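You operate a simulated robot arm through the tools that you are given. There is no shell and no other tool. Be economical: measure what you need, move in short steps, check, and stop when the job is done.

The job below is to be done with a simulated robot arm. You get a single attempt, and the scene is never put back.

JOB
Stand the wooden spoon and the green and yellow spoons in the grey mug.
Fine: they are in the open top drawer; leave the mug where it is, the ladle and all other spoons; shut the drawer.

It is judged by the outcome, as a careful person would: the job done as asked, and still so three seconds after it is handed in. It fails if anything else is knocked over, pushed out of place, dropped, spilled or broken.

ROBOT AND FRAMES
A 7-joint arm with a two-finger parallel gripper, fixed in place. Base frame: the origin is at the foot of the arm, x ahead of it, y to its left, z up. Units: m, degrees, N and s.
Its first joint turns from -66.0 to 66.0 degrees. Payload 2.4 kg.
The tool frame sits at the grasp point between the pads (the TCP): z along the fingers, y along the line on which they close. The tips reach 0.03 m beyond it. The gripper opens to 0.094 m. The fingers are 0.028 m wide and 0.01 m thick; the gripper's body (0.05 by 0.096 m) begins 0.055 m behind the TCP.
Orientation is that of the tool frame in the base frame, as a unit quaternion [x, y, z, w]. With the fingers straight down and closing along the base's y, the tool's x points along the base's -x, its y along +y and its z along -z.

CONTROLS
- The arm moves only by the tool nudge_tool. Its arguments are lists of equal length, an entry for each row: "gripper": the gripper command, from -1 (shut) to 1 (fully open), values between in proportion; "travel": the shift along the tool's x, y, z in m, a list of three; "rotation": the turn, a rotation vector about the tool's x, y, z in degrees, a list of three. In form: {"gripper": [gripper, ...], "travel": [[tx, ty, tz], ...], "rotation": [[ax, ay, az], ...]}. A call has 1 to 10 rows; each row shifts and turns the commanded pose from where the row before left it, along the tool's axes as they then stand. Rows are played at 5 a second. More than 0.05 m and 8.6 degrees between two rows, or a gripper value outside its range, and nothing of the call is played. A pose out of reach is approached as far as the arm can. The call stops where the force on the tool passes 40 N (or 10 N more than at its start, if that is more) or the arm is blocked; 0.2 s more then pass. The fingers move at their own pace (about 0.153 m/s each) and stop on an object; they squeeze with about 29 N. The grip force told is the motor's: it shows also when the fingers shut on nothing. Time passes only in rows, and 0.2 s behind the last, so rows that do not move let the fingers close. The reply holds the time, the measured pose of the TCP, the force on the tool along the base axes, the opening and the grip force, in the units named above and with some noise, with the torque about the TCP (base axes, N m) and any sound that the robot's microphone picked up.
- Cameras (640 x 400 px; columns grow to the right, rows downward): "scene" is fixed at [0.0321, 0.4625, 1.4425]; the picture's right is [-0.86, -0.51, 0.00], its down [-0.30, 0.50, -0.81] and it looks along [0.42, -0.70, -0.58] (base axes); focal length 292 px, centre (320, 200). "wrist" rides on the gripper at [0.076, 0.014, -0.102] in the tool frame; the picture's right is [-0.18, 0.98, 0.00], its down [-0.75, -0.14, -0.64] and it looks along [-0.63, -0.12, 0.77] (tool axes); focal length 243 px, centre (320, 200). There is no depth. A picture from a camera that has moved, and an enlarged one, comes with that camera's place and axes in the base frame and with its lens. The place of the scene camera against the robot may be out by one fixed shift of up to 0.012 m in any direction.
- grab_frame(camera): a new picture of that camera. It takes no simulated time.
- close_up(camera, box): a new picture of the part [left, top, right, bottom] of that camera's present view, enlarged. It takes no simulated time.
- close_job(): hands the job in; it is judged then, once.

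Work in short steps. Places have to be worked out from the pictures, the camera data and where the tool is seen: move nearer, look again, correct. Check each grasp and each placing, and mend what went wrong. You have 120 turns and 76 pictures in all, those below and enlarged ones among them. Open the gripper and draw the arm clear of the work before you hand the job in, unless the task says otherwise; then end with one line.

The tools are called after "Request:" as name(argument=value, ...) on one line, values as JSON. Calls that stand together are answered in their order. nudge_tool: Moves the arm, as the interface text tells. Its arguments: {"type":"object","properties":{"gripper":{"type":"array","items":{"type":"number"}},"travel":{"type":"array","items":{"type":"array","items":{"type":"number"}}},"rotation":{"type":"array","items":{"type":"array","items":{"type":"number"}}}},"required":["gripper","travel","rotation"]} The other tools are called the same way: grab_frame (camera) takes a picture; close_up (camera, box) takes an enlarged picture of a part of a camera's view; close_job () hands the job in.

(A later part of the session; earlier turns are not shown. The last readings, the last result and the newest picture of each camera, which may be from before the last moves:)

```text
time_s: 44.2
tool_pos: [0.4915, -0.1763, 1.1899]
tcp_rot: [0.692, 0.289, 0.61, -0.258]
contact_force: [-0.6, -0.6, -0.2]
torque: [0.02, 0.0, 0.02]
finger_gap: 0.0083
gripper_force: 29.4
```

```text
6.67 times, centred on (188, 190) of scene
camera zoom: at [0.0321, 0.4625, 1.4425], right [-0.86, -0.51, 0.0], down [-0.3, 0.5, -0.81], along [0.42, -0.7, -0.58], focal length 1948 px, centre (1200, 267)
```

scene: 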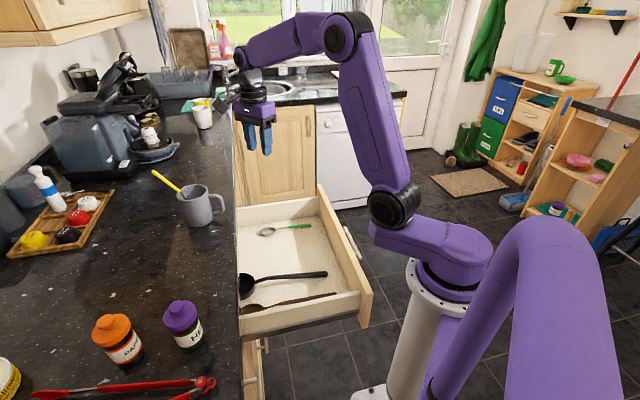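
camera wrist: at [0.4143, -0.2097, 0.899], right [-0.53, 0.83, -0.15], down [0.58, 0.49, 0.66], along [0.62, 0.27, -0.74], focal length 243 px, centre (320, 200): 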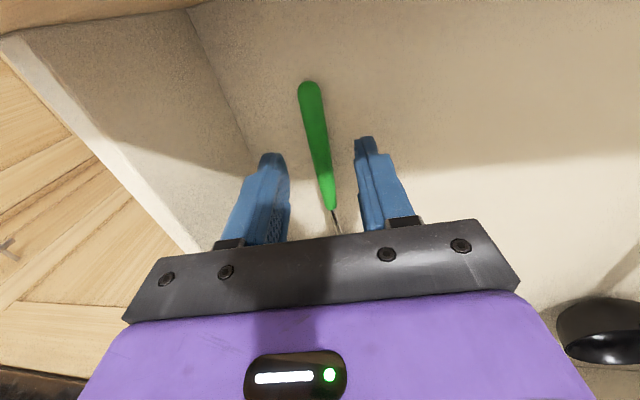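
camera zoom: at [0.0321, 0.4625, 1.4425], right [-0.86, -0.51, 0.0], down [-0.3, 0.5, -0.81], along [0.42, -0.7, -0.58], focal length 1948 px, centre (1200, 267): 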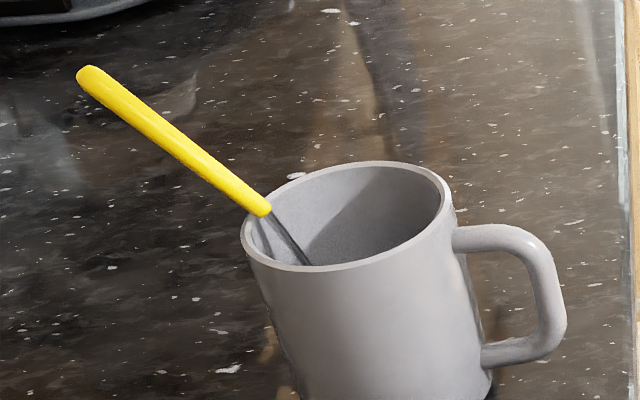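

Green hangs bowl-down, yellow leans to the far side. I move green above the mug, offset 1 cm sideways from yellow.

Request:
nudge_tool(gripper=[-1, -1, -1, -1, -1, -1, -1, -1], travel=[[0.0079, -0.0103, 0.0407], [0.0079, -0.0103, 0.0407], [0.0079, -0.0103, 0.0407], [0.0079, -0.0103, 0.0407], [0.0079, -0.0103, 0.0407], [0.0079, -0.0103, 0.0407], [0.0079, -0.0103, 0.0407], [-0.0298, 0, 0.0037]], rotation=[[0, 0, 0], [0, 0, 0], [0, 0, 0], [0, 0, 0], [0, 0, 0], [0, 0, 0], [0, 0, 0], [0, 0, 0]])

Request:
close_up(camera="scene", box=[130, 120, 258, 200])

```text
time_s: 46.0
tool_pos: [0.641, 0.0813, 1.1778]
tcp_rot: [0.693, 0.289, 0.608, -0.257]
contact_force: [1.1, -0.5, -1.1]
torque: [-0.03, -0.01, -0.03]
finger_gap: 0.0086
gripper_force: 29.1
```

```text
5.00 times, centred on (194, 160) of scene
camera zoom: at [0.0321, 0.4625, 1.4425], right [-0.86, -0.51, 0.0], down [-0.3, 0.5, -0.81], along [0.42, -0.7, -0.58], focal length 1461 px, centre (950, 400)
```

zoom: 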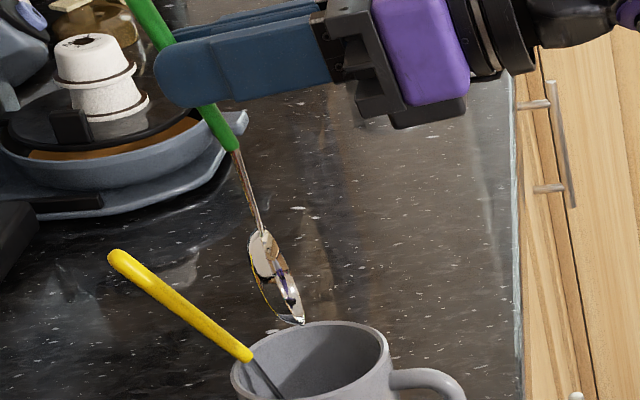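

Tip is above the mug interior; shift 4 mm back and lower 7 cm, watching force.

Request:
nudge_tool(gripper=[-1, -1, -1, -1], travel=[[0, 0, -0.004], [-0.0248, 0, 0.0031], [-0.0248, 0, 0.0031], [-0.0198, 0, 0.0025]], rotation=[[0, 0, 0], [0, 0, 0], [0, 0, 0], [0, 0, 0]])

Request:
close_up(camera="scene", box=[140, 140, 252, 210])

```text
time_s: 47.0
tool_pos: [0.6408, 0.0779, 1.1096]
tcp_rot: [0.692, 0.29, 0.609, -0.258]
contact_force: [0.3, 0.1, -1.1]
torque: [-0.01, -0.01, -0.02]
finger_gap: 0.0084
gripper_force: 29.0
```

```text
5.71 times, centred on (196, 175) of scene
camera zoom: at [0.0321, 0.4625, 1.4425], right [-0.86, -0.51, 0.0], down [-0.3, 0.5, -0.81], along [0.42, -0.7, -0.58], focal length 1670 px, centre (1029, 343)
```

zoom: 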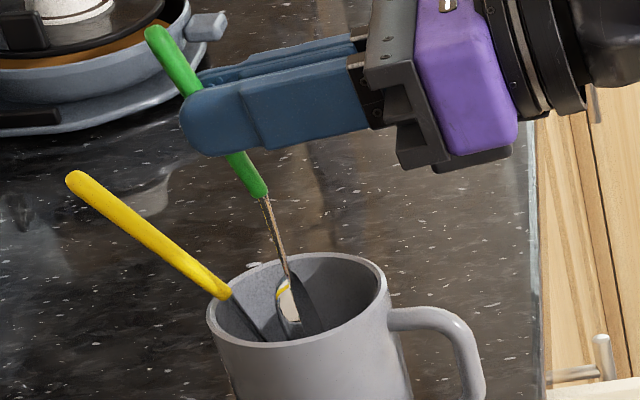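

Clean so far. Lower another ~3.5 cm in steps.

Request:
nudge_tool(gripper=[-1, -1, -1, -1], travel=[[-0.0149, 0, 0.0019], [-0.0099, 0, 0.0012], [-0.005, 0, 0.0006], [-0.005, 0, 0.0006]], rotation=[[0, 0, 0], [0, 0, 0], [0, 0, 0], [0, 0, 0]])

Request:
close_up(camera="scene", box=[140, 140, 252, 210])

```text
time_s: 48.0
tool_pos: [0.6387, 0.078, 1.0739]
tcp_rot: [0.693, 0.289, 0.608, -0.258]
contact_force: [0.2, -0.6, -0.4]
torque: [-0.17, -0.09, 0.02]
finger_gap: 0.0083
gripper_force: 29.2
```

```text
5.71 times, centred on (196, 175) of scene
camera zoom: at [0.0321, 0.4625, 1.4425], right [-0.86, -0.51, 0.0], down [-0.3, 0.5, -0.81], along [0.42, -0.7, -0.58], focal length 1670 px, centre (1029, 343)
```

zoom: 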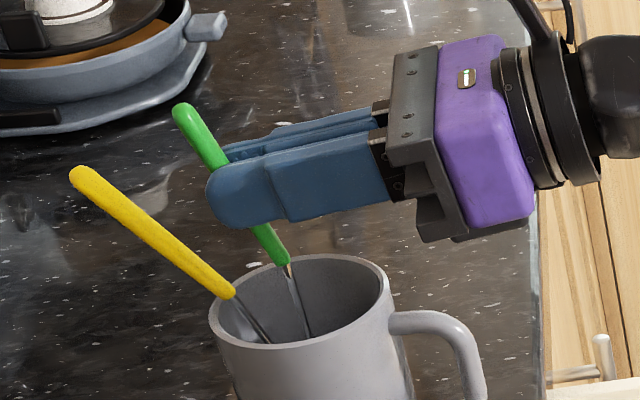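

A small torque shows the bowl is now touching something at the bottom; release gently here.

Request:
nudge_tool(gripper=[-0.75, -0.65, -0.55, -0.55], travel=[[0, 0, 0], [0, 0, 0], [0, 0, 0], [0, 0, 0]], rotation=[[0, 0, 0], [0, 0, 0], [0, 0, 0], [0, 0, 0]])

Request:
close_up(camera="scene", box=[140, 140, 252, 210])

```text
time_s: 49.0
tool_pos: [0.6386, 0.0796, 1.0737]
tcp_rot: [0.693, 0.289, 0.608, -0.258]
contact_force: [-0.4, -0.8, 0.0]
torque: [-0.02, -0.01, 0.02]
finger_gap: 0.0212
gripper_force: 0.1
```

```text
5.71 times, centred on (196, 175) of scene
camera zoom: at [0.0321, 0.4625, 1.4425], right [-0.86, -0.51, 0.0], down [-0.3, 0.5, -0.81], along [0.42, -0.7, -0.58], focal length 1670 px, centre (1029, 343)
```

zoom: 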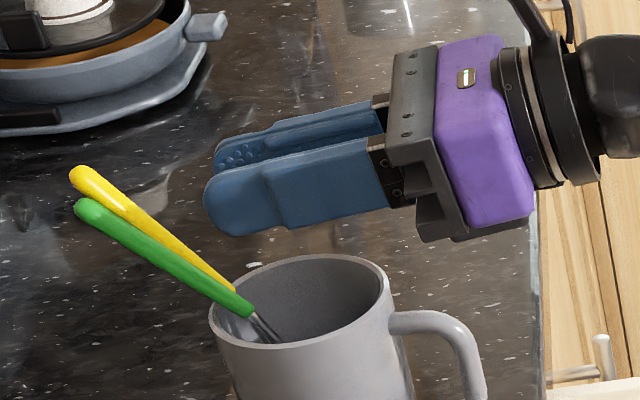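

Both spoons now rest on the far side. Retreat, un-pitch and turn back toward drawer alignment for the wooden spoon.

Request:
nudge_tool(gripper=[-0.5, -0.5, -0.4, -0.4, -0.4, -0.4, -0.4, -0.4, -0.4, -0.4], travel=[[0, 0, -0.02], [0, 0, -0.04], [0, 0, -0.045], [0, 0, -0.045], [0, 0, -0.045], [0.02, 0, 0], [0.02, 0, 0], [0, 0, 0], [0, 0, 0], [0, 0, 0]], rotation=[[0, 0, 0], [0, 0, 0], [0, 0, 0], [0, 0, 0], [0, 0, 0], [0, -8.5, 0], [0, -8.5, 0], [0, -8.5, 0], [0, -8.5, 0], [0, -8.5, 0]])

Request:
nudge_tool(gripper=[-0.2, -0.2, -0.1, -0.1, -0.1, -0.1, -0.1, -0.1, -0.1, -0.1], travel=[[0, 0, 0], [0, 0, 0], [0, 0, 0], [0, 0, 0], [0, 0, 0], [0, 0, 0], [0, 0, 0], [0, 0, 0], [0, 0, 0], [0, 0, 0]], rotation=[[0, -8.5, 0], [0, -8.5, 0], [0, -8.5, 0], [0, -8.5, 0], [0, -6.2, 0], [0, 0, -8.5], [0, 0, -8.5], [0, 0, -8.5], [0, 0, -8.5], [0, 0, -8.5]])

Request:
nudge_tool(gripper=[-0.1, -0.1, -0.1, -0.1, -0.1, -0.1, -0.1, -0.1, -0.1, -0.1], travel=[[0, 0, 0], [0, 0, 0], [0, 0, 0], [0, 0, 0], [0, 0, 0], [0, 0, 0], [0, 0, 0], [0, 0, 0], [0, 0, 0], [0, 0, 0]], rotation=[[0, 0, -8.5], [0, 0, -8.5], [0, 0, -8.5], [0, 0, -8.5], [0, 0, -8.5], [0, 0, -8.5], [0, 0, -8.5], [0, 0, -8.5], [0, 0, -8.5], [0, 0, -8.5]])

Request:
close_up(camera="scene", box=[140, 140, 252, 210])

```text
time_s: 51.2
tool_pos: [0.5102, -0.0539, 1.1372]
tcp_rot: [0.866, 0.364, 0.316, -0.135]
contact_force: [0.5, 0.1, -0.8]
torque: [-0.01, 0.0, 0.01]
finger_gap: 0.0282
gripper_force: 0.0
```

```text
time_s: 53.4
tool_pos: [0.509, -0.0542, 1.1394]
tcp_rot: [0.717, 0.697, 0.0, -0.003]
contact_force: [1.6, 0.1, -0.1]
torque: [0.0, -0.02, -0.04]
finger_gap: 0.0423
gripper_force: 0.0
```

```text
time_s: 55.6
tool_pos: [0.5096, -0.0551, 1.1369]
tcp_rot: [0.059, 0.998, 0.002, -0.002]
contact_force: [0.6, 0.2, -0.5]
torque: [0.02, 0.0, 0.01]
finger_gap: 0.0423
gripper_force: 0.1
```

```text
5.71 times, centred on (196, 175) of scene
camera zoom: at [0.0321, 0.4625, 1.4425], right [-0.86, -0.51, 0.0], down [-0.3, 0.5, -0.81], along [0.42, -0.7, -0.58], focal length 1670 px, centre (1029, 343)
```

zoom: 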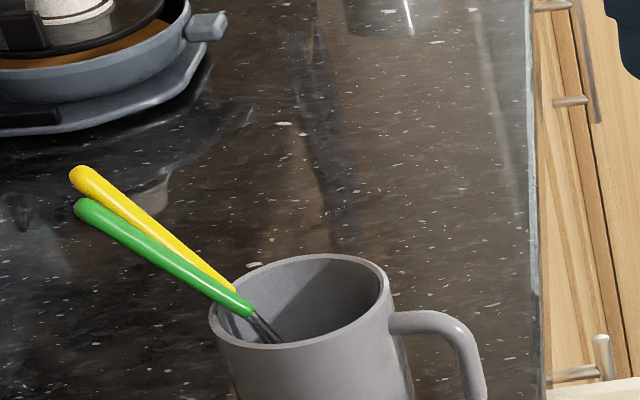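

Spoons stable. Finish the yaw and move across toward the wooden spoon, then look.

Request:
nudge_tool(gripper=[-0.1, -0.1, -0.1, -0.1, -0.1, -0.1, -0.1, -0.1, -0.1, -0.1], travel=[[0, 0, 0], [0, 0, 0], [0, 0, 0], [0, 0, 0], [0, 0, 0], [0, 0, 0], [0.0133, 0.0455, 0], [0.0133, 0.0455, 0], [0.0133, 0.0455, 0], [0.0133, 0.0455, 0]], rotation=[[0, 0, -8.5], [0, 0, -8.5], [0, 0, -8.5], [0, 0, -8.5], [0, 0, -8.5], [0, 0, -8.5], [0, 0, 0], [0, 0, 0], [0, 0, 0], [0, 0, 0]])

Request:
nudge_tool(gripper=[-0.1, -0.1], travel=[[0.0133, 0.0455, 0], [0, 0, 0.045]], rotation=[[0, 0, -1], [0, 0, 0]])

Request:
grab_frame(camera="wrist")

Request:
grab_frame(camera="scene")

```text
time_s: 57.8
tool_pos: [0.3383, 0.0363, 1.1366]
tcp_rot: [-0.376, 0.927, 0.003, -0.001]
contact_force: [0.3, -0.1, -0.5]
torque: [0.0, -0.01, -0.01]
finger_gap: 0.0423
gripper_force: 0.0
```

```text
time_s: 58.4
tool_pos: [0.2995, 0.0605, 1.0938]
tcp_rot: [-0.384, 0.923, 0.003, -0.001]
contact_force: [-0.1, 0.1, 1.1]
torque: [-0.01, 0.01, 0.0]
finger_gap: 0.0424
gripper_force: 0.1
```

```text
35 pictures are left
camera wrist: at [0.2359, 0.0164, 1.1978], right [-0.57, 0.82, 0.01], down [0.63, 0.43, 0.64], along [0.53, 0.37, -0.77], focal length 243 px, centre (320, 200)
```

wrist: 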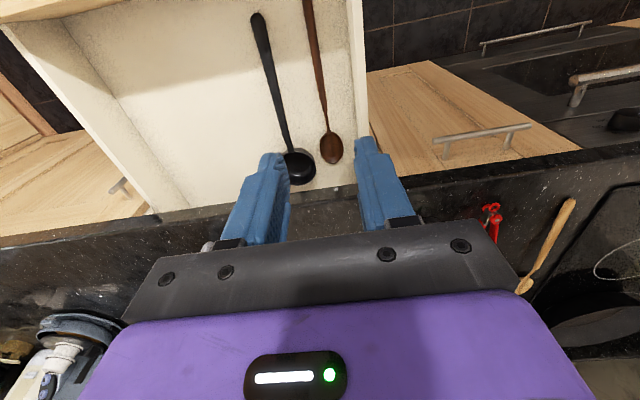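

```text
34 pictures are left
```

scene: 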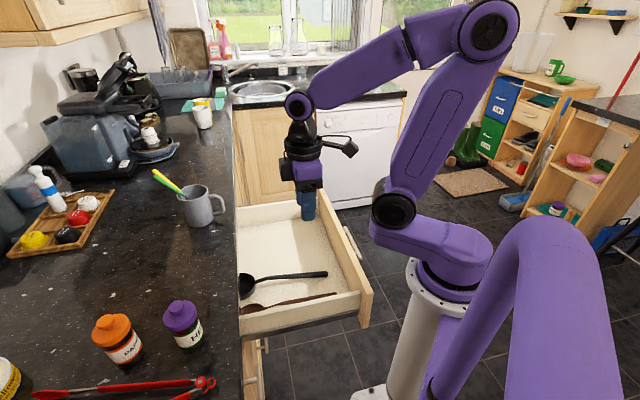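

Wooden handle is ~6 mm off to the left of the TCP; ladle handle 7 cm away, side wall ~5 cm. I tilt 12° away from the wall, correct sideways and descend.

Request:
nudge_tool(gripper=[-0.1, -0.1, -0.1, -0.1, -0.1, -0.1, -0.1], travel=[[0, -0.012, 0], [0, 0, 0], [0, -0.0094, 0.044], [0, -0.0094, 0.044], [0, -0.0094, 0.044], [0, -0.0094, 0.044], [0, -0.0094, 0.044]], rotation=[[-6, 0, 0], [-6, 0, 0], [0, 0, 0], [0, 0, 0], [0, 0, 0], [0, 0, 0], [0, 0, 0]])

Request:
grab_frame(camera="wrist")

Request:
close_up(camera="scene", box=[230, 210, 390, 310])

```text
time_s: 60.0
tool_pos: [0.31, 0.0495, 0.869]
tcp_rot: [-0.383, 0.917, 0.098, -0.042]
contact_force: [-0.8, -1.1, -0.2]
torque: [0.02, 0.0, 0.02]
finger_gap: 0.0426
gripper_force: 0.1
```

```text
33 pictures are left
camera wrist: at [0.2627, -0.009, 0.9729], right [-0.55, 0.81, 0.21], down [0.73, 0.34, 0.6], along [0.41, 0.48, -0.78], focal length 243 px, centre (320, 200)
```

wrist: 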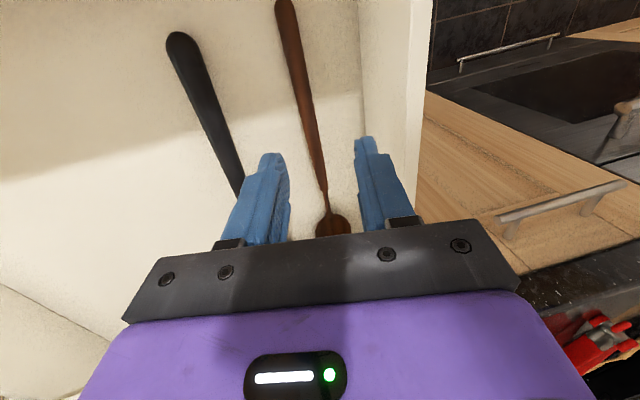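

```text
4.00 times, centred on (310, 260) of scene
camera zoom: at [0.0321, 0.4625, 1.4425], right [-0.86, -0.51, 0.0], down [-0.3, 0.5, -0.81], along [0.42, -0.7, -0.58], focal length 1169 px, centre (360, -40)
```

zoom: 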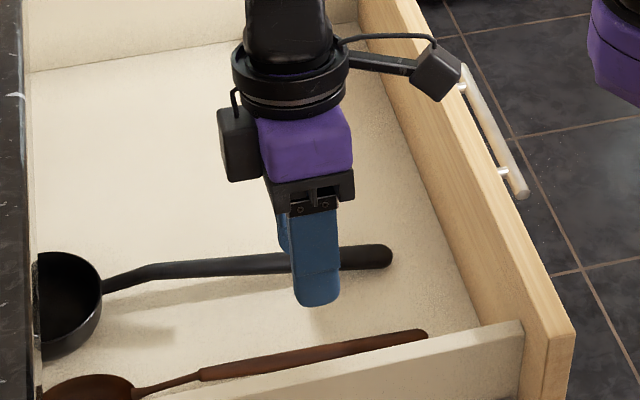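

Landing prediction is ~6 mm left of the handle; correct by +5 mm and descend 5.5 cm.

Request:
nudge_tool(gripper=[-0.1, -0.1, -0.1], travel=[[0, 0.005, 0], [0, -0.0073, 0.0342], [0, -0.0042, 0.0196]], rotation=[[0, 0, 0], [0, 0, 0], [0, 0, 0]])

Request:
grab_frame(camera="wrist")

Request:
close_up(camera="scene", box=[240, 220, 352, 310])

```text
time_s: 60.8
tool_pos: [0.3057, 0.0577, 0.8147]
tcp_rot: [-0.381, 0.918, 0.099, -0.041]
contact_force: [0.1, -0.3, 0.1]
torque: [0.0, -0.01, 0.0]
finger_gap: 0.0422
gripper_force: 0.0
```

```text
31 pictures are left
camera wrist: at [0.2573, -0.002, 0.9184], right [-0.55, 0.81, 0.21], down [0.73, 0.34, 0.6], along [0.41, 0.48, -0.77], focal length 243 px, centre (320, 200)
```

wrist: 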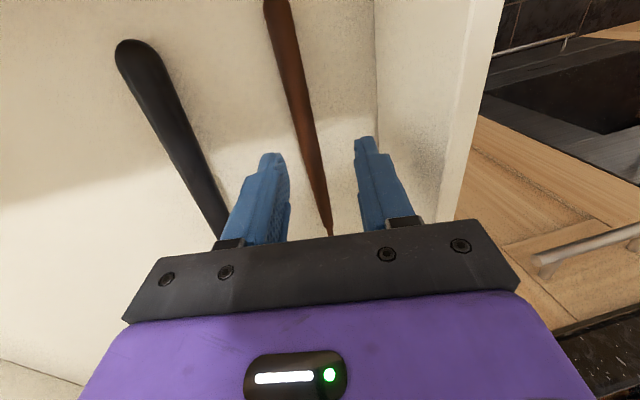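

```text
4.44 times, centred on (296, 265) of scene
camera zoom: at [0.0321, 0.4625, 1.4425], right [-0.86, -0.51, 0.0], down [-0.3, 0.5, -0.81], along [0.42, -0.7, -0.58], focal length 1298 px, centre (427, -89)
```

zoom: 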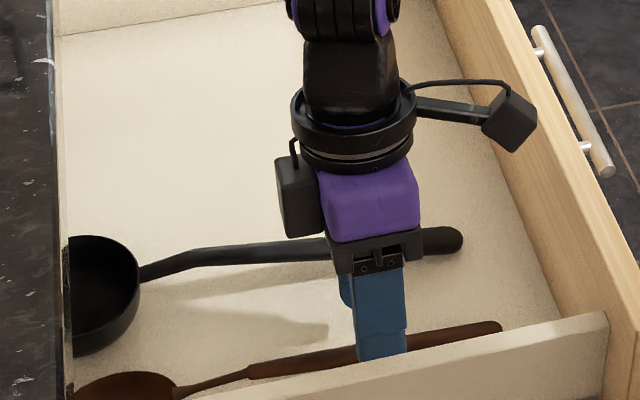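

Aligned now. Lower 2.3 cm in small steps.

Request:
nudge_tool(gripper=[-0.1, -0.1, -0.1, -0.1], travel=[[0, -0.0021, 0.0098], [0, -0.0015, 0.0068], [0, -0.001, 0.0049], [0, 0, 0]], rotation=[[0, 0, 0], [0, 0, 0], [0, 0, 0], [0, 0, 0]])

Request:
close_up(camera="scene", box=[260, 235, 340, 310])

```text
time_s: 61.8
tool_pos: [0.3063, 0.0581, 0.793]
tcp_rot: [-0.382, 0.918, 0.099, -0.041]
contact_force: [-0.1, 0.1, -0.1]
torque: [0.01, 0.01, 0.03]
finger_gap: 0.0424
gripper_force: 0.1
```

```text
5.33 times, centred on (300, 272) of scene
camera zoom: at [0.0321, 0.4625, 1.4425], right [-0.86, -0.51, 0.0], down [-0.3, 0.5, -0.81], along [0.42, -0.7, -0.58], focal length 1558 px, centre (427, -187)
```

zoom: 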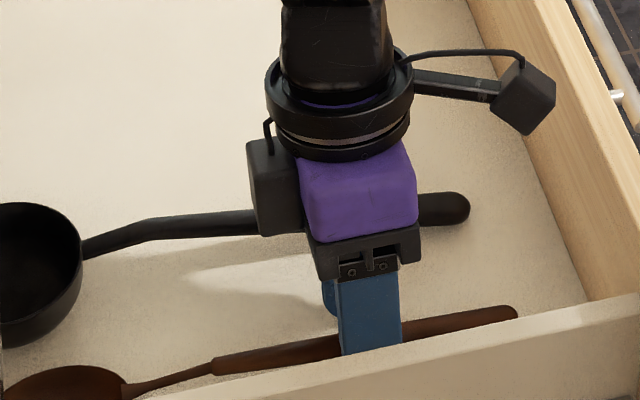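

Fingers straddle the handle; 3 mm lower and close.

Request:
nudge_tool(gripper=[-0.1, -0.4, -0.6, -1, -1, -1], travel=[[0, -0.0006, 0.0029], [0, 0, 0], [0, 0, 0], [0, 0, 0], [0, 0, 0], [0, 0, 0]], rotation=[[0, 0, 0], [0, 0, 0], [0, 0, 0], [0, 0, 0], [0, 0, 0], [0, 0, 0]])

Request:
grab_frame(camera="wrist")

```text
time_s: 63.2
tool_pos: [0.306, 0.0588, 0.7903]
tcp_rot: [-0.383, 0.918, 0.099, -0.041]
contact_force: [-0.2, -0.2, 0.0]
torque: [-0.02, 0.02, 0.0]
finger_gap: 0.0091
gripper_force: 28.8
```

```text
28 pictures are left
camera wrist: at [0.2577, -0.0014, 0.8945], right [-0.55, 0.81, 0.21], down [0.73, 0.34, 0.6], along [0.41, 0.48, -0.77], focal length 243 px, centre (320, 200)
```

wrist: 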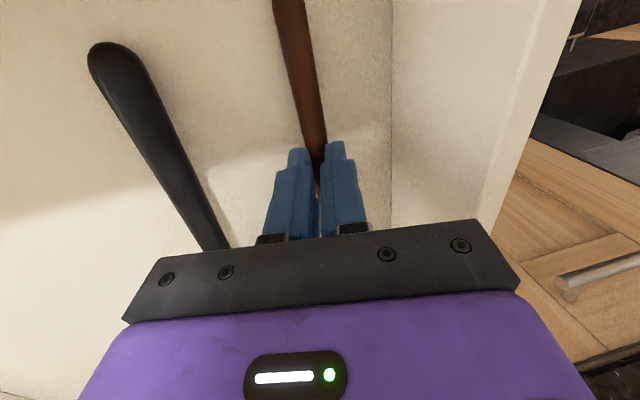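

Handle held (9.1 mm). The wooden bowl's end reaches under the counter overhang (counter edge e≈0.40, bowl end e≈0.44), so instead of a straight lift I tip the handle up 25° while rising, then will draw it toward the robot.

Request:
nudge_tool(gripper=[-1, -1, -1, -1, -1, -1], travel=[[0, 0.0031, -0.0147], [0.0008, 0.0037, -0.0176], [0.0023, 0.0037, -0.0175], [0.0039, 0.0037, -0.0172], [0.0054, 0.0036, -0.0168], [0.0069, 0.0035, -0.0163]], rotation=[[0, 0, 0], [0, 4.89, 1.04], [0, 4.89, 1.04], [0, 4.89, 1.04], [0, 4.89, 1.04], [0, 4.89, 1.04]])

Request:
close_up(camera="scene", box=[220, 180, 380, 320])

Request:
grab_frame(camera="wrist")

```text
time_s: 64.6
tool_pos: [0.3034, 0.0539, 0.8943]
tcp_rot: [-0.351, 0.905, 0.014, -0.24]
contact_force: [0.2, 0.1, -0.5]
torque: [-0.01, -0.02, -0.03]
finger_gap: 0.0094
gripper_force: 29.0
```

```text
2.86 times, centred on (300, 250) of scene
camera zoom: at [0.0321, 0.4625, 1.4425], right [-0.86, -0.51, 0.0], down [-0.3, 0.5, -0.81], along [0.42, -0.7, -0.58], focal length 835 px, centre (377, 57)
```

zoom: 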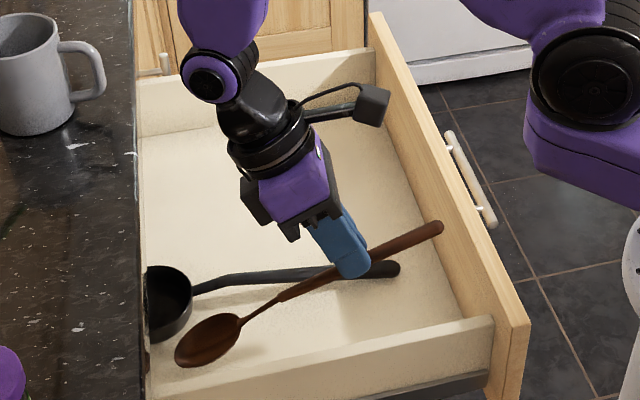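

```text
26 pictures are left
camera wrist: at [0.2908, 0.0308, 1.0212], right [-0.5, 0.86, 0.11], down [0.85, 0.47, 0.22], along [0.14, 0.21, -0.97], focal length 243 px, centre (320, 200)
```

wrist: 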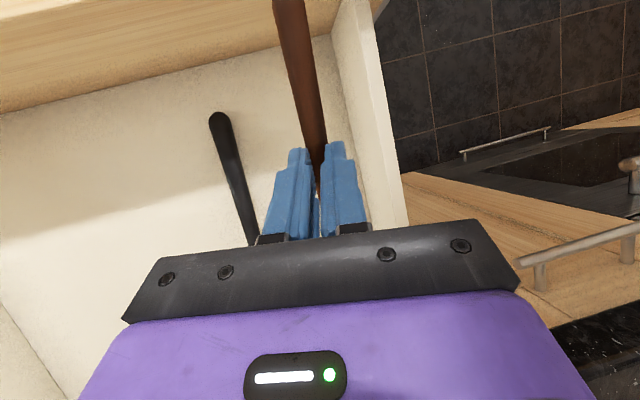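

Handle tip clears the front and the bowl is still low. Draw 3.5 cm toward the robot, then continue lifting with more tilt.

Request:
nudge_tool(gripper=[-1, -1, -1, -1, -1, -1], travel=[[0.0159, -0.0015, 0.0072], [0.0159, -0.0015, 0.0072], [0.0139, 0.0055, -0.026], [0.0161, 0.0053, -0.0247], [0.0183, 0.005, -0.0233], [0.0203, 0.0046, -0.0216]], rotation=[[0, 0, 0], [0, 0, 0], [0, 4.89, 1.04], [0, 4.89, 1.04], [0, 4.89, 1.04], [0, 4.89, 1.04]])

Request:
close_up(camera="scene", box=[200, 150, 400, 320])

```text
time_s: 66.0
tool_pos: [0.2766, 0.0244, 1.0168]
tcp_rot: [-0.317, 0.863, -0.054, -0.39]
contact_force: [0.3, 0.7, -0.2]
torque: [-0.04, 0.03, -0.02]
finger_gap: 0.009
gripper_force: 30.3
```

```text
2.35 times, centred on (300, 235) of scene
camera zoom: at [0.0321, 0.4625, 1.4425], right [-0.86, -0.51, 0.0], down [-0.3, 0.5, -0.81], along [0.42, -0.7, -0.58], focal length 687 px, centre (367, 118)
```

zoom: 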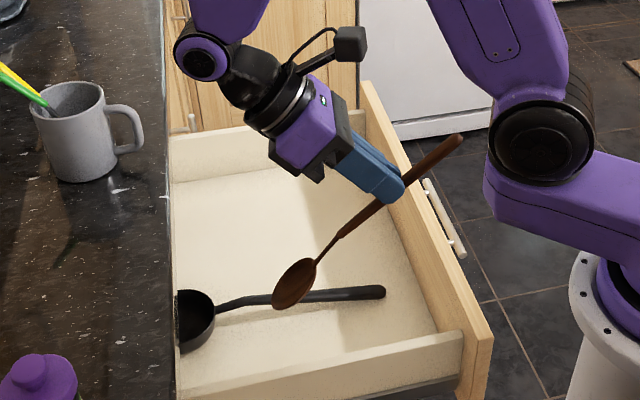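

Free of the drawer. Rise, then level the tool again.

Request:
nudge_tool(gripper=[-1, -1, -1, -1, -1, -1, -1, -1, -1, -1], travel=[[0.0318, 0.0066, -0.0311], [0.0318, 0.0066, -0.0311], [0.0318, 0.0066, -0.0311], [0.0318, 0.0066, -0.0311], [0, 0, 0], [0, 0, 0], [0, 0, 0], [0, 0, 0], [0, 0, 0], [0, 0, 0]], rotation=[[0, 0, 0], [0, 0, 0], [0, 0, 0], [0, 0, 0], [0, -7.33, -1.56], [0, -7.33, -1.56], [0, -7.33, -1.56], [0, -7.33, -1.56], [0, -7.33, -1.56], [0, -7.33, -1.56]])

Request:
nudge_tool(gripper=[-1, -1, -1, -1, -1, -1], travel=[[0, 0, 0], [0, 0, 0], [-0.03, -0.033, 0], [-0.03, -0.033, 0], [-0.03, -0.033, 0], [-0.03, -0.033, 0]], rotation=[[6, 0, 0], [6, 0, 0], [0, 0, 0], [0, 0, 0], [0, 0, 0], [0, 0, 0]])

Request:
grab_frame(camera="scene")

```text
time_s: 68.2
tool_pos: [0.278, 0.0255, 1.1955]
tcp_rot: [-0.382, 0.918, 0.1, -0.04]
contact_force: [-0.5, -0.4, 0.0]
torque: [0.0, -0.03, 0.02]
finger_gap: 0.0091
gripper_force: 28.8
```

```text
time_s: 69.6
tool_pos: [0.45, 0.0153, 1.1972]
tcp_rot: [-0.384, 0.923, 0.002, -0.001]
contact_force: [-0.2, 0.1, -0.9]
torque: [-0.05, 0.05, 0.02]
finger_gap: 0.0092
gripper_force: 29.1
```

```text
24 pictures are left
```

scene: 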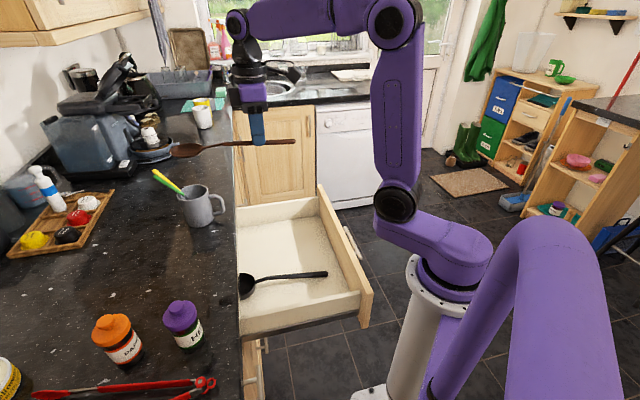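

Clear to turn: rotate 180° about vertical at this height.

Request:
nudge_tool(gripper=[-1, -1, -1, -1, -1, -1, -1, -1, -1, -1], travel=[[0, 0, 0], [0, 0, 0], [0, 0, 0], [0, 0, 0], [0, 0, 0], [0, 0, 0], [0, 0, 0], [0, 0, 0], [0, 0, 0], [0, 0, 0]], rotation=[[0, 0, 8.5], [0, 0, 8.5], [0, 0, 8.5], [0, 0, 8.5], [0, 0, 8.5], [0, 0, 8.5], [0, 0, 8.5], [0, 0, 8.5], [0, 0, 8.5], [0, 0, 8.5]])

Request:
nudge_tool(gripper=[-1, -1, -1, -1, -1, -1, -1, -1, -1, -1], travel=[[0, 0, 0], [0, 0, 0], [0, 0, 0], [0, 0, 0], [0, 0, 0], [0, 0, 0], [0, 0, 0], [0, 0, 0], [0, 0, 0], [0, 0, -0.045]], rotation=[[0, 0, 8.5], [0, 0, 8.5], [0, 0, 8.5], [0, 0, 8.5], [0, 0, 8.5], [0, 0, 8.5], [0, 0, 8.5], [0, 0, 8.5], [0, 0, 8.5], [0, 0, 8.5]])

Request:
grab_frame(camera="scene")

```text
time_s: 71.8
tool_pos: [0.4546, 0.0191, 1.195]
tcp_rot: [0.342, 0.94, 0.001, -0.003]
contact_force: [-0.3, -0.2, -0.4]
torque: [0.01, 0.06, -0.03]
finger_gap: 0.0091
gripper_force: 29.2
```

```text
time_s: 74.0
tool_pos: [0.4563, 0.0187, 1.24]
tcp_rot: [0.888, 0.461, -0.001, -0.003]
contact_force: [-0.3, -0.2, 0.1]
torque: [0.02, -0.02, 0.01]
finger_gap: 0.0091
gripper_force: 28.3
```

```text
23 pictures are left
```

scene: 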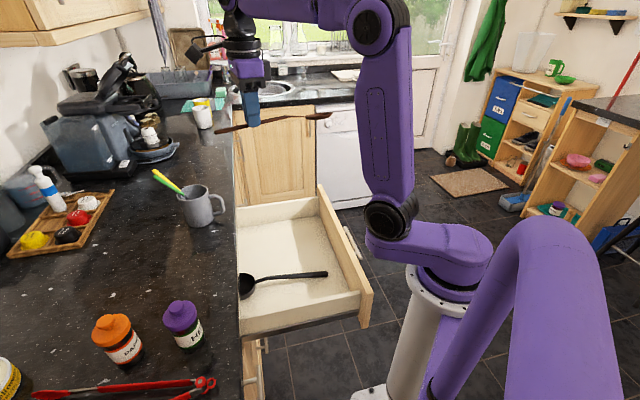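

Finish yaw and pitch the fingers outward (83°) so the spoon hangs bowl-down.

Request:
nudge_tool(gripper=[-1, -1, -1, -1, -1, -1, -1, -1, -1, -1], travel=[[0, 0, -0.015], [0, 0, -0.015], [0, 0, 0], [0, 0, 0], [0, 0, 0], [0, 0, 0], [0, 0, 0], [0, 0, 0], [0, 0, 0], [0, 0, 0]], rotation=[[0, 0, 5], [0, 0, 5], [0, 8.5, 0], [0, 8.5, 0], [0, 8.5, 0], [0, 8.5, 0], [0, 8.5, 0], [0, 8.5, 0], [0, 8.5, 0], [0, 8.5, 0]])

Request:
nudge_tool(gripper=[-1, -1], travel=[[0, 0, 0], [0, 0, 0]], rotation=[[0, 7.5, 0], [0, 7.5, 0]])

Request:
close_up(camera="scene", box=[130, 50, 370, 220])

```text
time_s: 76.2
tool_pos: [0.4548, 0.0175, 1.2704]
tcp_rot: [0.766, 0.316, 0.517, -0.215]
contact_force: [-0.3, 1.4, -1.1]
torque: [-0.01, 0.0, 0.0]
finger_gap: 0.009
gripper_force: 29.4
```

```text
time_s: 76.8
tool_pos: [0.4554, 0.0166, 1.2702]
tcp_rot: [0.692, 0.286, 0.612, -0.256]
contact_force: [-0.7, -1.0, -0.2]
torque: [0.01, 0.02, 0.0]
finger_gap: 0.009
gripper_force: 28.9
```

```text
2.35 times, centred on (250, 135) of scene
camera zoom: at [0.0321, 0.4625, 1.4425], right [-0.86, -0.51, 0.0], down [-0.3, 0.5, -0.81], along [0.42, -0.7, -0.58], focal length 687 px, centre (485, 353)
```

zoom: 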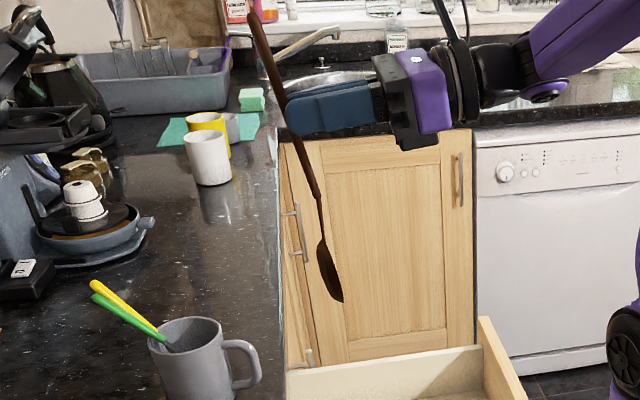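

Geometry matches the picture within a few mm. Move so the wooden bowl's end is above the near half of the mug opening.

Request:
nudge_tool(gripper=[-1, -1, -1, -1, -1], travel=[[0.004, 0.0185, 0.0331], [0.004, 0.0185, 0.0331], [0.004, 0.0185, 0.0331], [0.004, 0.0185, 0.0331], [0.004, 0.0185, 0.0331]], rotation=[[0, 0, 0], [0, 0, 0], [0, 0, 0], [0, 0, 0], [0, 0, 0]])

Request:
close_up(camera="scene", box=[120, 70, 280, 220])

```text
time_s: 78.0
tool_pos: [0.6373, 0.069, 1.2698]
tcp_rot: [0.692, 0.286, 0.612, -0.256]
contact_force: [0.5, -0.9, -0.9]
torque: [-0.01, -0.01, -0.04]
finger_gap: 0.0089
gripper_force: 28.6
```

```text
2.67 times, centred on (200, 145) of scene
camera zoom: at [0.0321, 0.4625, 1.4425], right [-0.86, -0.51, 0.0], down [-0.3, 0.5, -0.81], along [0.42, -0.7, -0.58], focal length 779 px, centre (640, 347)
```

zoom: 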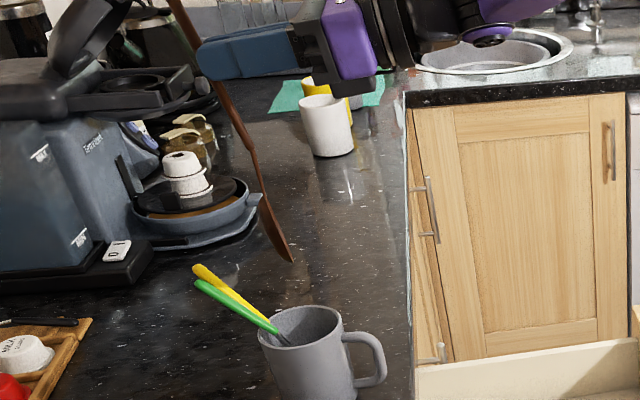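

Projected entry point is ~1.1 cm to the near side (wanted) and 6 mm off laterally; correct that and lower 6.5 cm to just inside the rim.

Request:
nudge_tool(gripper=[-1, -1, -1, -1], travel=[[0, -0.006, 0], [-0.0248, 0, 0.003], [-0.0248, 0, 0.003], [-0.0149, 0, 0.0018]], rotation=[[0, 0, 0], [0, 0, 0], [0, 0, 0], [0, 0, 0]])

Request:
close_up(camera="scene", box=[150, 140, 262, 210])

```text
time_s: 79.0
tool_pos: [0.6325, 0.0757, 1.2066]
tcp_rot: [0.692, 0.287, 0.611, -0.257]
contact_force: [0.4, -0.4, 0.2]
torque: [-0.01, -0.02, -0.03]
finger_gap: 0.009
gripper_force: 29.1
```

```text
5.71 times, centred on (206, 175) of scene
camera zoom: at [0.0321, 0.4625, 1.4425], right [-0.86, -0.51, 0.0], down [-0.3, 0.5, -0.81], along [0.42, -0.7, -0.58], focal length 1670 px, centre (971, 343)
```

zoom: 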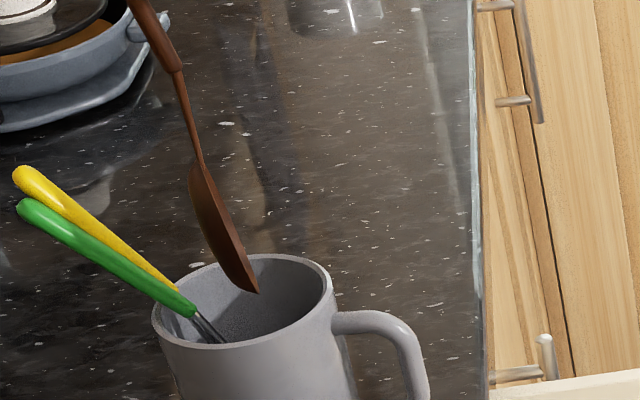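

Good entry. Lower 4 cm and recheck.

Request:
nudge_tool(gripper=[-1, -1, -1], travel=[[-0.0149, 0, 0.0018], [-0.0149, 0, 0.0018], [-0.0099, 0, 0.0012]], rotation=[[0, 0, 0], [0, 0, 0], [0, 0, 0]])

Request:
close_up(camera="scene", box=[150, 140, 262, 210])

```text
time_s: 79.8
tool_pos: [0.6337, 0.0749, 1.164]
tcp_rot: [0.692, 0.286, 0.61, -0.257]
contact_force: [0.6, -0.5, -0.3]
torque: [-0.1, -0.11, -0.01]
finger_gap: 0.0092
gripper_force: 28.8
```

```text
5.71 times, centred on (206, 175) of scene
camera zoom: at [0.0322, 0.4625, 1.4425], right [-0.86, -0.51, 0.0], down [-0.3, 0.5, -0.81], along [0.42, -0.7, -0.58], focal length 1670 px, centre (971, 343)
```

zoom: 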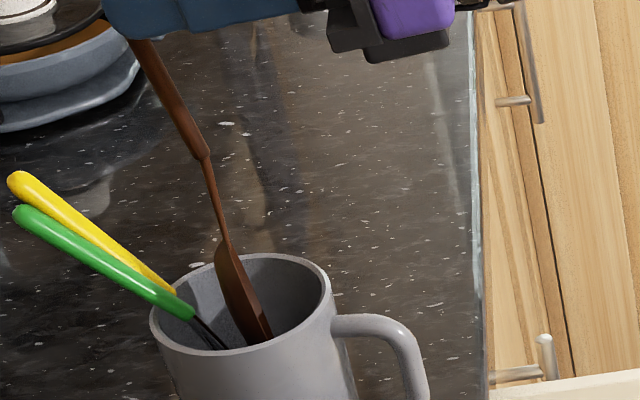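

Light contact with the small spoons' bowls begins (≈1 N). Lower another 12 mm carefully.

Request:
nudge_tool(gripper=[-1, -1, -1], travel=[[-0.004, 0, -0.0005], [-0.004, 0, 0.0005], [-0.004, 0, 0.0005]], rotation=[[0, 0, 0], [0, 0, 0], [0, 0, 0]])

Request:
close_up(camera="scene", box=[150, 140, 262, 210])

```text
time_s: 80.6
tool_pos: [0.6314, 0.0746, 1.1523]
tcp_rot: [0.692, 0.286, 0.611, -0.256]
contact_force: [1.1, -1.5, 0.3]
torque: [-0.12, -0.13, -0.01]
finger_gap: 0.0091
gripper_force: 28.7
```

```text
5.71 times, centred on (206, 175) of scene
camera zoom: at [0.0321, 0.4625, 1.4425], right [-0.86, -0.51, 0.0], down [-0.3, 0.5, -0.81], along [0.42, -0.7, -0.58], focal length 1670 px, centre (971, 343)
```

zoom: 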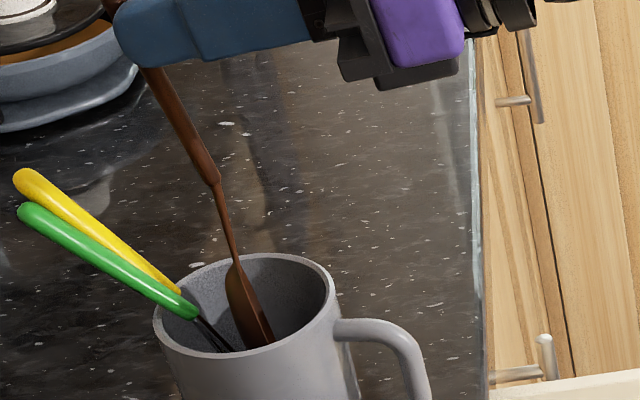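

The mug seems nudged ~2 mm toward the robot by the bowl pressing the near wall; I ease 4 mm outward, then lower 8 mm.

Request:
nudge_tool(gripper=[-1, -1, -1, -1], travel=[[0, 0, 0.004], [-0.004, 0, 0.001], [-0.004, 0, 0.001], [0, 0, 0]], rotation=[[0, 0, 0], [0, 0, 0], [0, 0, 0], [0, 0, 0]])

Request:
close_up(camera="scene", box=[150, 140, 262, 210])

```text
time_s: 81.6
tool_pos: [0.637, 0.0779, 1.1433]
tcp_rot: [0.692, 0.286, 0.611, -0.257]
contact_force: [-1.5, 0.0, 1.3]
torque: [-0.17, 0.14, -0.01]
finger_gap: 0.0091
gripper_force: 28.9
```

```text
5.71 times, centred on (206, 175) of scene
camera zoom: at [0.0321, 0.4625, 1.4425], right [-0.86, -0.51, 0.0], down [-0.3, 0.5, -0.81], along [0.42, -0.7, -0.58], focal length 1670 px, centre (971, 343)
```

zoom: 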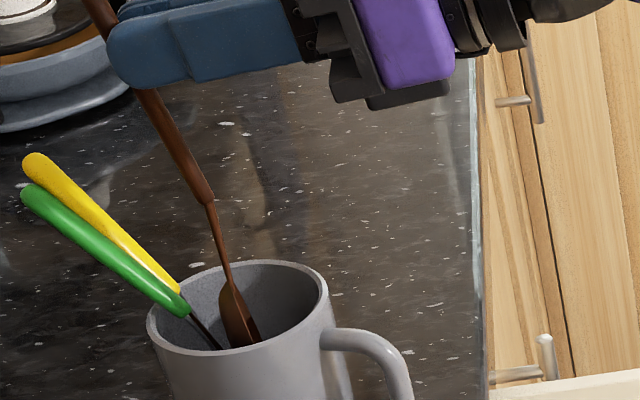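

The mug has turned a few degrees under contact; stop pushing and release here gently.

Request:
nudge_tool(gripper=[-0.82, -0.78, -0.7, -0.6, -0.5], travel=[[0, 0, 0], [0, 0, 0], [0, 0, 0], [0, 0, 0], [0, 0, 0]], rotation=[[0, 0, 0], [0, 0, 0], [0, 0, 0], [0, 0, 0], [0, 0, 0]])

Request:
close_up(camera="scene", box=[130, 110, 274, 220])

```text
time_s: 82.8
tool_pos: [0.635, 0.0775, 1.1432]
tcp_rot: [0.692, 0.286, 0.612, -0.257]
contact_force: [-0.2, 0.8, 0.5]
torque: [-0.01, 0.0, -0.02]
finger_gap: 0.0237
gripper_force: 0.1
```

```text
3.64 times, centred on (202, 165) of scene
camera zoom: at [0.0321, 0.4625, 1.4425], right [-0.86, -0.51, 0.0], down [-0.3, 0.5, -0.81], along [0.42, -0.7, -0.58], focal length 1062 px, centre (749, 327)
```

zoom: 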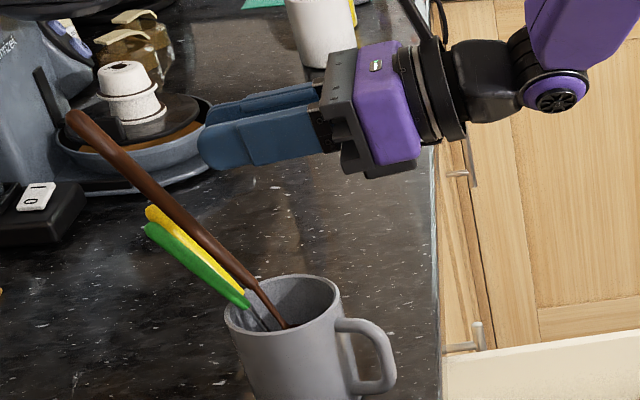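

All three stand in the mug; mug position agrees with before within ~2 mm. Retreat straight back, clear of the handles.

Request:
nudge_tool(gripper=[-0.5, -0.5, -0.5, -0.5, -0.5, -0.7, -1, -1, -1], travel=[[0, 0, -0.02], [0, 0, -0.04], [0, 0, -0.045], [0, 0, -0.045], [0, 0, -0.045], [0, 0, -0.03], [0, 0, 0], [0, 0, 0], [0, 0, 0]], rotation=[[0, 0, 0], [0, 0, 0], [0, 0, 0], [0, 0, 0], [0, 0, 0], [0, -7.5, 0], [0, -7.5, 0], [0, -7.5, 0], [0, -7.5, 0]])

Request:
grab_frame(camera="scene")

```text
time_s: 84.8
tool_pos: [0.4782, -0.0817, 1.1703]
tcp_rot: [0.827, 0.342, 0.411, -0.173]
contact_force: [-0.5, -0.6, -0.7]
torque: [-0.02, 0.0, 0.01]
finger_gap: 0.0002
gripper_force: 29.3
```

```text
15 pictures are left
```

scene: 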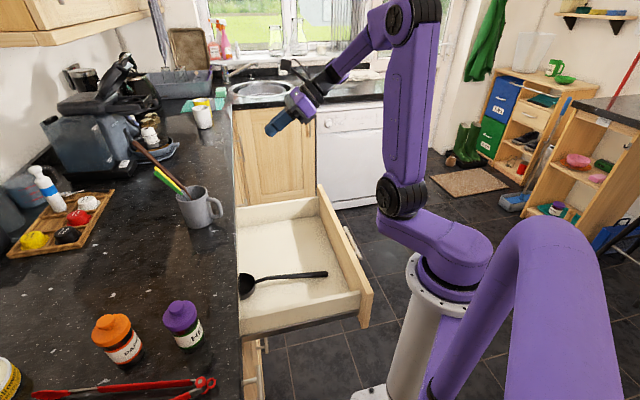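

Now move back and across to in front of the drawer front (fingers closed), staying high.

Request:
nudge_tool(gripper=[-1, -1, -1, -1, -1, -1], travel=[[-0.0252, 0.005, -0.0336], [-0.0252, 0.005, -0.0336], [-0.0252, 0.005, -0.0336], [-0.0252, 0.005, -0.0336], [-0.0252, 0.005, -0.0336], [-0.0252, 0.005, -0.0336]], rotation=[[0, 0, 0], [0, 0, 0], [0, 0, 0], [0, 0, 0], [0, 0, 0], [0, 0, 0]])

```text
time_s: 86.2
tool_pos: [0.324, -0.2796, 1.1699]
tcp_rot: [0.827, 0.343, 0.411, -0.173]
contact_force: [-0.2, 0.0, -0.8]
torque: [0.0, 0.01, 0.0]
finger_gap: 0.0002
gripper_force: 29.0
```

Reached. Descend in front of the drawer and check with a picture.

Request:
nudge_tool(gripper=[-1, -1, -1, -1, -1], travel=[[-0.036, 0, 0.027], [-0.036, 0, 0.027], [-0.036, 0, 0.027], [-0.036, 0, 0.027], [-0.036, 0, 0.027]], rotation=[[0, 0, 0], [0, 0, 0], [0, 0, 0], [0, 0, 0], [0, 0, 0]])

Request:
grab_frame(camera="wrist")

Request:
close_up(camera="scene", box=[240, 120, 432, 300])

```text
time_s: 87.4
tool_pos: [0.3209, -0.2782, 0.9429]
tcp_rot: [0.827, 0.343, 0.411, -0.174]
contact_force: [0.0, 0.2, -1.2]
torque: [-0.01, 0.01, 0.0]
finger_gap: 0.0
gripper_force: 29.0
```

```text
14 pictures are left
camera wrist: at [0.3071, -0.3146, 1.0661], right [0.62, -0.77, -0.15], down [-0.78, -0.58, -0.21], along [0.08, 0.25, -0.96], focal length 243 px, centre (320, 200)
```

wrist: 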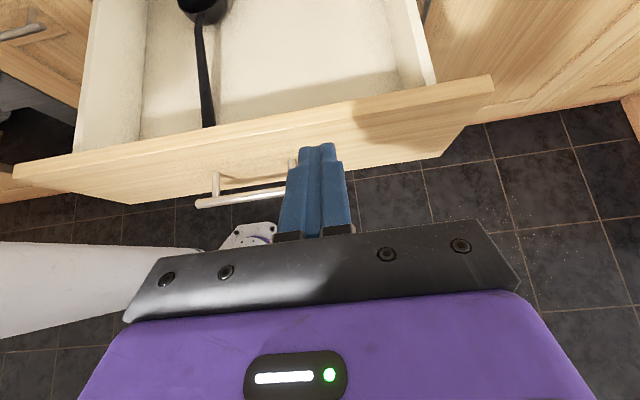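

```text
2.22 times, centred on (336, 210) of scene
camera zoom: at [0.0321, 0.4625, 1.4425], right [-0.86, -0.51, 0.0], down [-0.3, 0.5, -0.81], along [0.42, -0.7, -0.58], focal length 649 px, centre (284, 178)
```

zoom: 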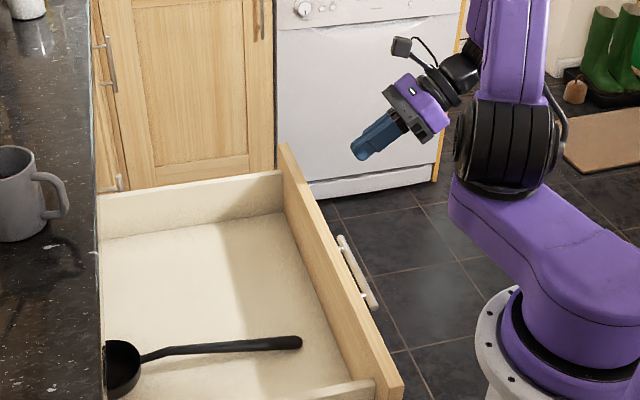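

Panel outer face is at e≈0.117, tips would be at ≈0.06 beside the bar handle. Lower 12.8 cm and advance to near contact.

Request:
nudge_tool(gripper=[-1, -1, -1, -1, -1, -1], travel=[[-0.0341, 0, 0.0256], [-0.0341, 0, 0.0256], [-0.0341, 0, 0.0256], [0.009, 0, 0.012], [0.009, 0, 0.012], [0.009, 0, 0.012]], rotation=[[0, 0, 0], [0, 0, 0], [0, 0, 0], [0, 0, 0], [0, 0, 0], [0, 0, 0]])

Request:
close_up(camera="scene", box=[240, 150, 400, 310])

```text
time_s: 88.8
tool_pos: [0.3542, -0.2475, 0.8165]
tcp_rot: [0.827, 0.342, 0.411, -0.173]
contact_force: [-0.5, 0.0, 0.0]
torque: [-0.03, 0.02, 0.04]
finger_gap: 0.0
gripper_force: 29.8
```

```text
2.50 times, centred on (320, 230) of scene
camera zoom: at [0.0321, 0.4625, 1.4425], right [-0.86, -0.51, 0.0], down [-0.3, 0.5, -0.81], along [0.42, -0.7, -0.58], focal length 730 px, centre (320, 125)
```

zoom: 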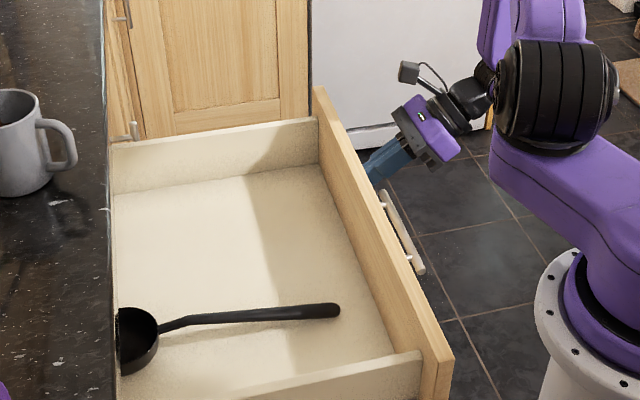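

Tips are behind the panel's front face at mid-height. Push inward slowly.

Request:
nudge_tool(gripper=[-1, -1, -1, -1, -1, -1, -1, -1], travel=[[0.006, 0, 0.008], [0.006, 0, 0.008], [0.006, 0, 0.008], [0.006, 0, 0.008], [0.006, 0, 0.008], [0.006, 0, 0.008], [0.006, 0, 0.008], [0.006, 0, 0.008]], rotation=[[0, 0, 0], [0, 0, 0], [0, 0, 0], [0, 0, 0], [0, 0, 0], [0, 0, 0], [0, 0, 0], [0, 0, 0]])

Request:
close_up(camera="scene", box=[240, 150, 400, 310])

```text
time_s: 90.6
tool_pos: [0.4101, -0.1905, 0.8173]
tcp_rot: [0.827, 0.342, 0.411, -0.173]
contact_force: [-0.2, -0.2, 0.9]
torque: [-0.03, -0.01, -0.07]
finger_gap: 0.0001
gripper_force: 29.0
```

```text
2.50 times, centred on (320, 230) of scene
camera zoom: at [0.0321, 0.4625, 1.4425], right [-0.86, -0.51, 0.0], down [-0.3, 0.5, -0.81], along [0.42, -0.7, -0.58], focal length 730 px, centre (320, 125)
```

zoom: 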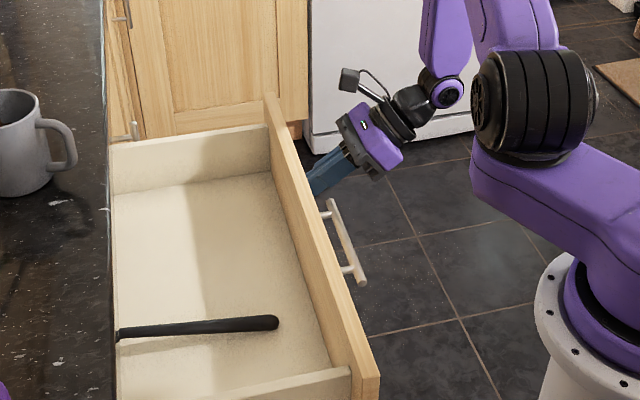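

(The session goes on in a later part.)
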